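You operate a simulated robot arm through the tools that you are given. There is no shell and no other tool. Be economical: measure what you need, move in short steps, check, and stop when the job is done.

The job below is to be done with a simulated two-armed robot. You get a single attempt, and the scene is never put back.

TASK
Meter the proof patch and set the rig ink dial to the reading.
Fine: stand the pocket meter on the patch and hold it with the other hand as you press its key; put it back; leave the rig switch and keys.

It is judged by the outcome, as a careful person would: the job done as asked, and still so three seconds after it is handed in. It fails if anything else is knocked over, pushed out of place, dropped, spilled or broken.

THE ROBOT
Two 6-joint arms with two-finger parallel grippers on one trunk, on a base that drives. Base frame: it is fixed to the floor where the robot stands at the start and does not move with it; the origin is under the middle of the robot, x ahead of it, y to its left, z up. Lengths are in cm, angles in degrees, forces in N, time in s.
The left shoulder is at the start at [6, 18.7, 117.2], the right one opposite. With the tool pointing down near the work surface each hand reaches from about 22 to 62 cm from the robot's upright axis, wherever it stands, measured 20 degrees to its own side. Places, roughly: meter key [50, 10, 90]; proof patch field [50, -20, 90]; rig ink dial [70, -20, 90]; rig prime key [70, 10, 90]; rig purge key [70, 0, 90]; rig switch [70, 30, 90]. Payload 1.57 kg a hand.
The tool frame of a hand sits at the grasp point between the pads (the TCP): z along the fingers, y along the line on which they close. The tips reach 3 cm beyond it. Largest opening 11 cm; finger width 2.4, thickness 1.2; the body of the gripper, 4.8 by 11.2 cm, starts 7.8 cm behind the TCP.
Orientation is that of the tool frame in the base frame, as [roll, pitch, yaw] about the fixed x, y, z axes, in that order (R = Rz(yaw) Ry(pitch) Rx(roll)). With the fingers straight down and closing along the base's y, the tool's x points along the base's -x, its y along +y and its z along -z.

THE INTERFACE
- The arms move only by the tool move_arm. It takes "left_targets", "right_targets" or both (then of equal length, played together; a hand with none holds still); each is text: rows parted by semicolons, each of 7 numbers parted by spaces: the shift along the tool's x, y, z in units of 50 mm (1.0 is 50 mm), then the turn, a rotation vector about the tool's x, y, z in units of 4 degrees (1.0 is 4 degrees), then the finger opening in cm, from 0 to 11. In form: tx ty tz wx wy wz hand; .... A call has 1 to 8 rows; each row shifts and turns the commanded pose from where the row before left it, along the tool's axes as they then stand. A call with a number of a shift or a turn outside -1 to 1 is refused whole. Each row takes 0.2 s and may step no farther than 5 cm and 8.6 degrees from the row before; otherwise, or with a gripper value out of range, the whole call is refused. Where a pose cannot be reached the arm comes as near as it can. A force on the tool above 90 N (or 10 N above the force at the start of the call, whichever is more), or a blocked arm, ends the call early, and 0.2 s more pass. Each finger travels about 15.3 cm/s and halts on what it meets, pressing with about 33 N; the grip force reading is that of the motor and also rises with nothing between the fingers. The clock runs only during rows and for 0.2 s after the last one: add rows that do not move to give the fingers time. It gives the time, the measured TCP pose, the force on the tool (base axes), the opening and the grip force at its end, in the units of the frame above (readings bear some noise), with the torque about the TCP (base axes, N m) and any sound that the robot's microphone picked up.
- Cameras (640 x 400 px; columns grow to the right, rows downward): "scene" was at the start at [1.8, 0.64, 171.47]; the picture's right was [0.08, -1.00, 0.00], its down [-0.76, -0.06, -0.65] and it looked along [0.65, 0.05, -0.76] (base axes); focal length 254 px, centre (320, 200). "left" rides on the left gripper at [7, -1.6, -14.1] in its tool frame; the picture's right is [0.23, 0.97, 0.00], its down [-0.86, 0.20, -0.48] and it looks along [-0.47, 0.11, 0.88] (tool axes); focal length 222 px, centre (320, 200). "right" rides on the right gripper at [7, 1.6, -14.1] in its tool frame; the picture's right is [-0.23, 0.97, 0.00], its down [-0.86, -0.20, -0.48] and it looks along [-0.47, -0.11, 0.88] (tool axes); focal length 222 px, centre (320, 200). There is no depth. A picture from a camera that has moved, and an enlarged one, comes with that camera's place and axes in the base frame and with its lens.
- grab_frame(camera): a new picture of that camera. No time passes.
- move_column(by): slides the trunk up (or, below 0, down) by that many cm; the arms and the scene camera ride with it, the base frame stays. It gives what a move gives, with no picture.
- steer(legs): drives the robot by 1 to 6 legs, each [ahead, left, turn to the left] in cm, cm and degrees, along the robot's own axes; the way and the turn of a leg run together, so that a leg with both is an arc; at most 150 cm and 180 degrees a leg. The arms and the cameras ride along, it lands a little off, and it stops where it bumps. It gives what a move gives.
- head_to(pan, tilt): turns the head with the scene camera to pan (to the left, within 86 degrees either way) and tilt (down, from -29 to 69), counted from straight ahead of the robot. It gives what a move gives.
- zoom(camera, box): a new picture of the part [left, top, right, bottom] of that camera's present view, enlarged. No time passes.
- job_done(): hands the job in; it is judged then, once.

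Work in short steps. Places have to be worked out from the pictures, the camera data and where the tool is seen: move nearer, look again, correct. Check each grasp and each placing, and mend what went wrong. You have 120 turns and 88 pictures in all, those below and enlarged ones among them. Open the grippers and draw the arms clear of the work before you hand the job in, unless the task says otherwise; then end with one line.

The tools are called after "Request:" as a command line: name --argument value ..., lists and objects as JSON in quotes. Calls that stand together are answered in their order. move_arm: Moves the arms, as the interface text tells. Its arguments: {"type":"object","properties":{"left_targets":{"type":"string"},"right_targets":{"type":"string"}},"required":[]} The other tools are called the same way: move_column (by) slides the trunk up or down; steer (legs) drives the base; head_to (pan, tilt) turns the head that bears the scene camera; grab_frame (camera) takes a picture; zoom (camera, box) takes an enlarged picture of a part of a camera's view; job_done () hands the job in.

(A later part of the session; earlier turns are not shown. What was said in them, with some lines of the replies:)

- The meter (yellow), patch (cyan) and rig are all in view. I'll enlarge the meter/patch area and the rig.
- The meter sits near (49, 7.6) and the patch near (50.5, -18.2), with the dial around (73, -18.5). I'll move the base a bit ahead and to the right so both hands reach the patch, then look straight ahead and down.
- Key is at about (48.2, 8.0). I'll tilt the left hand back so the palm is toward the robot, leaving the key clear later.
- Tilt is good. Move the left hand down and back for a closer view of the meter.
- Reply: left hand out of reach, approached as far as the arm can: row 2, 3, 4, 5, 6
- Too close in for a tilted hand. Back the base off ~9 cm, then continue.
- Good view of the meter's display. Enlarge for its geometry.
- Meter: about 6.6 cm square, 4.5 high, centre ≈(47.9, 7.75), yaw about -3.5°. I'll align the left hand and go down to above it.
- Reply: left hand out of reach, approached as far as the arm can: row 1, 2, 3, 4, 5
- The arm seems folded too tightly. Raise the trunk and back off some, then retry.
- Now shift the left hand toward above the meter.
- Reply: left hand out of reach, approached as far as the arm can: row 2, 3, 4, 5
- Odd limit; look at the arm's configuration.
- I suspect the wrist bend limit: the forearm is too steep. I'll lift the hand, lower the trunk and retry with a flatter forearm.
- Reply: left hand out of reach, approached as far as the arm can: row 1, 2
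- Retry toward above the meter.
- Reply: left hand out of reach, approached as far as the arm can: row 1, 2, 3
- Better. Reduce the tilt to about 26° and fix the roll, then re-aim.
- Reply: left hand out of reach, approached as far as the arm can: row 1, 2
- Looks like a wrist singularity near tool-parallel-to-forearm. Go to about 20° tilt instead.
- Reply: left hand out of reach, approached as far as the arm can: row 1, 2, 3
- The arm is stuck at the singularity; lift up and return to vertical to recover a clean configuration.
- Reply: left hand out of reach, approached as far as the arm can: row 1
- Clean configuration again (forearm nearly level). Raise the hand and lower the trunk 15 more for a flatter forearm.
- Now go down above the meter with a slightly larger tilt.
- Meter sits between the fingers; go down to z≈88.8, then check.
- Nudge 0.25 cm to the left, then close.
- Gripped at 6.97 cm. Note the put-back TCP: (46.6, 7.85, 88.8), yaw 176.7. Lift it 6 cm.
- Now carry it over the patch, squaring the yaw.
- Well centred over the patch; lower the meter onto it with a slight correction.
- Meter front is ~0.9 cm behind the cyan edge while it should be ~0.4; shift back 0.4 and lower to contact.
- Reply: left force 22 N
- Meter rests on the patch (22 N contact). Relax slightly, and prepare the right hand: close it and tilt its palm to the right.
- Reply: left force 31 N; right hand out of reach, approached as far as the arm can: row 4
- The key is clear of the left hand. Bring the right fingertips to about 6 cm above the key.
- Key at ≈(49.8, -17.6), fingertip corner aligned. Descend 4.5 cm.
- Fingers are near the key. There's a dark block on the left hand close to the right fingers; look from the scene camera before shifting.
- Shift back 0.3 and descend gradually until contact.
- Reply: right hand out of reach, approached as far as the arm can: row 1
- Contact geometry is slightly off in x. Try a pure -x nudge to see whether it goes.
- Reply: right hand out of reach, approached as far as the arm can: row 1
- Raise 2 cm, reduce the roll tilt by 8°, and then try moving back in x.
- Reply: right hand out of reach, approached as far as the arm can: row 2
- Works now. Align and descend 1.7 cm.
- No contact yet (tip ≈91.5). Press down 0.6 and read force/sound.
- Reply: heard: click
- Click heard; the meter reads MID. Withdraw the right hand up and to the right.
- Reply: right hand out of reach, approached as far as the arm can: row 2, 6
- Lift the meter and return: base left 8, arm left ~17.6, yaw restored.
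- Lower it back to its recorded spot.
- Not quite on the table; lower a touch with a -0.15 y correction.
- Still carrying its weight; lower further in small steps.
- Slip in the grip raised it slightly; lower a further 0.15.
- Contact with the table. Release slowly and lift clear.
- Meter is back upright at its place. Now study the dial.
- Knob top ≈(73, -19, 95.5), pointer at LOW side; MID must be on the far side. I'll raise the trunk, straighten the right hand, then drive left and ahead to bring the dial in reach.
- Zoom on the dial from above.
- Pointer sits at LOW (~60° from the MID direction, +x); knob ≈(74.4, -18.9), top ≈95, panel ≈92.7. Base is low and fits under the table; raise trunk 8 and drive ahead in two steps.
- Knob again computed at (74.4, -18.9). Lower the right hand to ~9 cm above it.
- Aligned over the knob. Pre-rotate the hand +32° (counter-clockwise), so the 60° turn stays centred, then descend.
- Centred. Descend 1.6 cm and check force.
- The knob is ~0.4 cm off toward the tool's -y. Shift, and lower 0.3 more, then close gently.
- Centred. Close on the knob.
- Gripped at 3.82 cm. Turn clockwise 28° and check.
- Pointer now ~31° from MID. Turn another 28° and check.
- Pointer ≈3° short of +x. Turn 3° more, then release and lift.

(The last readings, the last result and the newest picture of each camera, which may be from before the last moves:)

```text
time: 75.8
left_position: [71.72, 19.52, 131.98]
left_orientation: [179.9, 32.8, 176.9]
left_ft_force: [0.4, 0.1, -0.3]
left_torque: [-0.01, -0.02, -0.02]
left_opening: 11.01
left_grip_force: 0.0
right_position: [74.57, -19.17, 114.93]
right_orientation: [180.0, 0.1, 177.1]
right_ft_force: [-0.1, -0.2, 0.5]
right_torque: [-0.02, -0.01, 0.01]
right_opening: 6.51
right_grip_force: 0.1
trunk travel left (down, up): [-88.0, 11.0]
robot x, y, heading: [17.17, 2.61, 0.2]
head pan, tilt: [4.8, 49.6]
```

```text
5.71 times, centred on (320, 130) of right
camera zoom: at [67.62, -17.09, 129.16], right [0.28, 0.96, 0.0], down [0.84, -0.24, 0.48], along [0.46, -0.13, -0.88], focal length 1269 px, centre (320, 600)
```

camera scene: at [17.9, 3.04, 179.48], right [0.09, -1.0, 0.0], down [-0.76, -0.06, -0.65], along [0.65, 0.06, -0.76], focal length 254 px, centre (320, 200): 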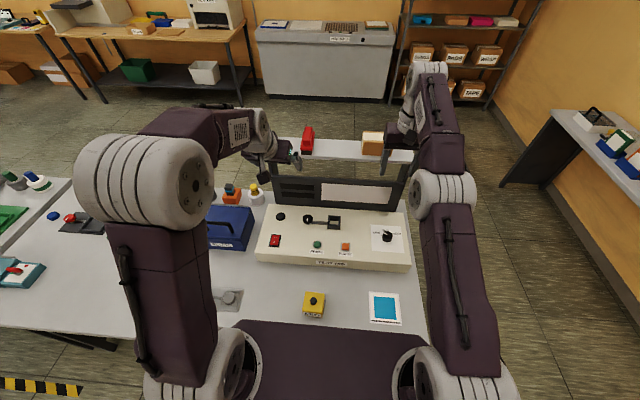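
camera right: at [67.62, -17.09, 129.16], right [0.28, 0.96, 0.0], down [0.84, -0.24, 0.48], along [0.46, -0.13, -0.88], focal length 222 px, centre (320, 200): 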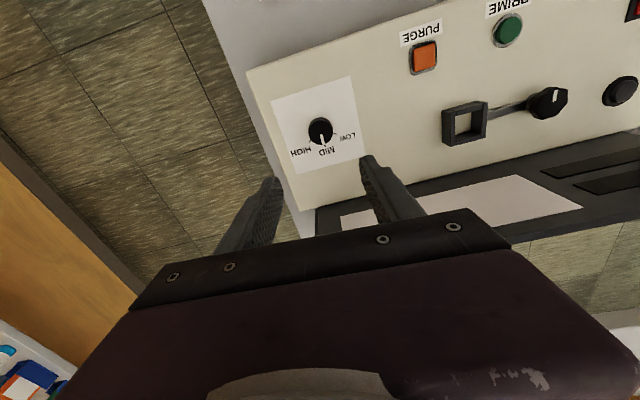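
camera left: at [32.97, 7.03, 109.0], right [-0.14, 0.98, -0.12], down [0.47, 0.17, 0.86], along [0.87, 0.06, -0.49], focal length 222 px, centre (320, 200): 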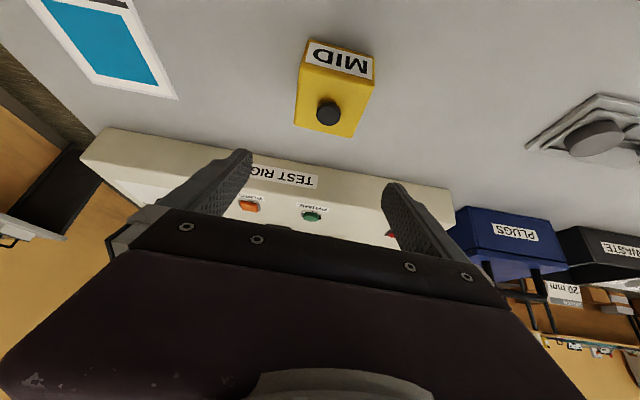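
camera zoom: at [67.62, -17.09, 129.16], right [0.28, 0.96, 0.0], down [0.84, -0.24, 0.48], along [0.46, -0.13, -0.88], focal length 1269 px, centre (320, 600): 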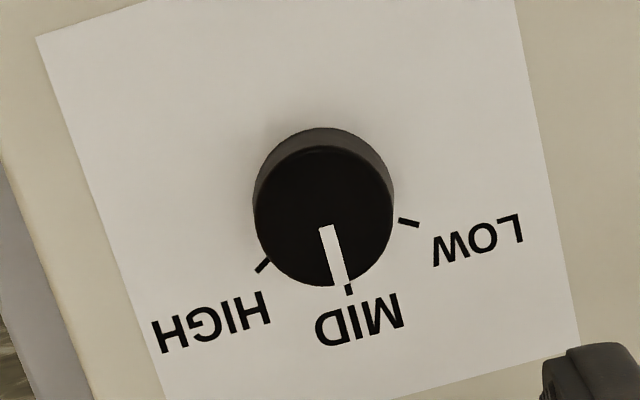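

The pointer lines up with the MID tick. Back the robot off and verify everything.

Request:
move_arm --right_targets "0 0 -0.9 0 0 0 8;0 0 -0.9 0 0 0 11;0 0 -0.9 0 0 0 11;0 0 0 0 0 0 11"

Request:
steer --legs '[[-30, 0, 0]]'

Request:
grab_frame --camera "scene"

Request:
zoom --camera "scene" --box '[260, 140, 420, 260]'

```text
time: 76.8
left_position: [71.68, 19.45, 131.87]
left_orientation: [179.8, 32.8, 176.9]
left_ft_force: [0.0, 0.5, -0.3]
left_torque: [0.0, -0.03, -0.06]
left_opening: 11.0
left_grip_force: 0.1
right_position: [74.36, -19.11, 128.28]
right_orientation: [179.9, 0.0, 176.9]
right_ft_force: [0.5, 0.1, 0.7]
right_torque: [-0.02, 0.0, -0.03]
right_opening: 11.01
right_grip_force: 0.2
trunk travel left (down, up): [-88.0, 11.0]
robot x, y, heading: [17.59, 2.54, 0.3]
head pan, tilt: [4.8, 49.6]
```

```text
time: 78.8
left_position: [42.4, 19.28, 131.63]
left_orientation: [179.8, 32.7, 176.6]
left_ft_force: [-0.4, 0.6, 0.3]
left_torque: [0.04, -0.02, -0.02]
left_opening: 11.0
left_grip_force: 0.0
right_position: [44.9, -19.17, 128.29]
right_orientation: [-179.9, 0.0, 176.5]
right_ft_force: [0.3, -0.6, -0.3]
right_torque: [0.01, -0.02, 0.0]
right_opening: 11.0
right_grip_force: 0.0
trunk travel left (down, up): [-88.0, 11.0]
robot x, y, heading: [-12.68, 2.58, -0.2]
head pan, tilt: [4.8, 49.6]
```

```text
27 pictures are left
camera scene: at [-10.29, 3.04, 179.47], right [0.08, -1.0, 0.0], down [-0.76, -0.06, -0.65], along [0.64, 0.05, -0.76], focal length 254 px, centre (320, 200)
```

scene: 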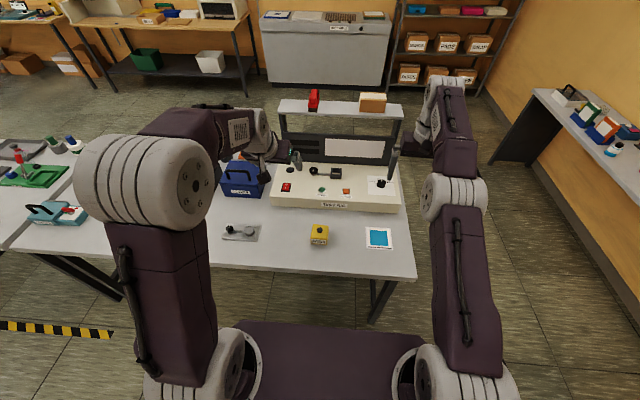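

```text
3.33 times, centred on (340, 200) of scene
camera zoom: at [-10.29, 3.04, 179.47], right [0.08, -1.0, 0.0], down [-0.76, -0.06, -0.65], along [0.64, 0.05, -0.76], focal length 846 px, centre (253, 200)
```

zoom: 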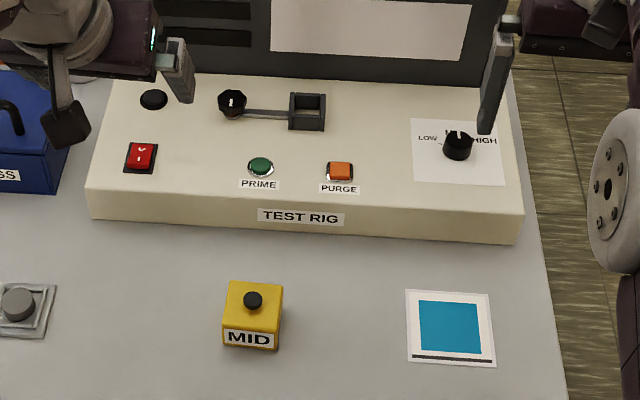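

The meter is back in its place showing MID, the patch hasn't moved, the dial points at MID, and both hands are open and clear. Handing in.

Request:
job_done

```text
The job is handed in.
```

The proof patch metered MID, so I set the rig ink dial to MID. The pocket meter is back in its place, and I did not touch the rig switch or keys.
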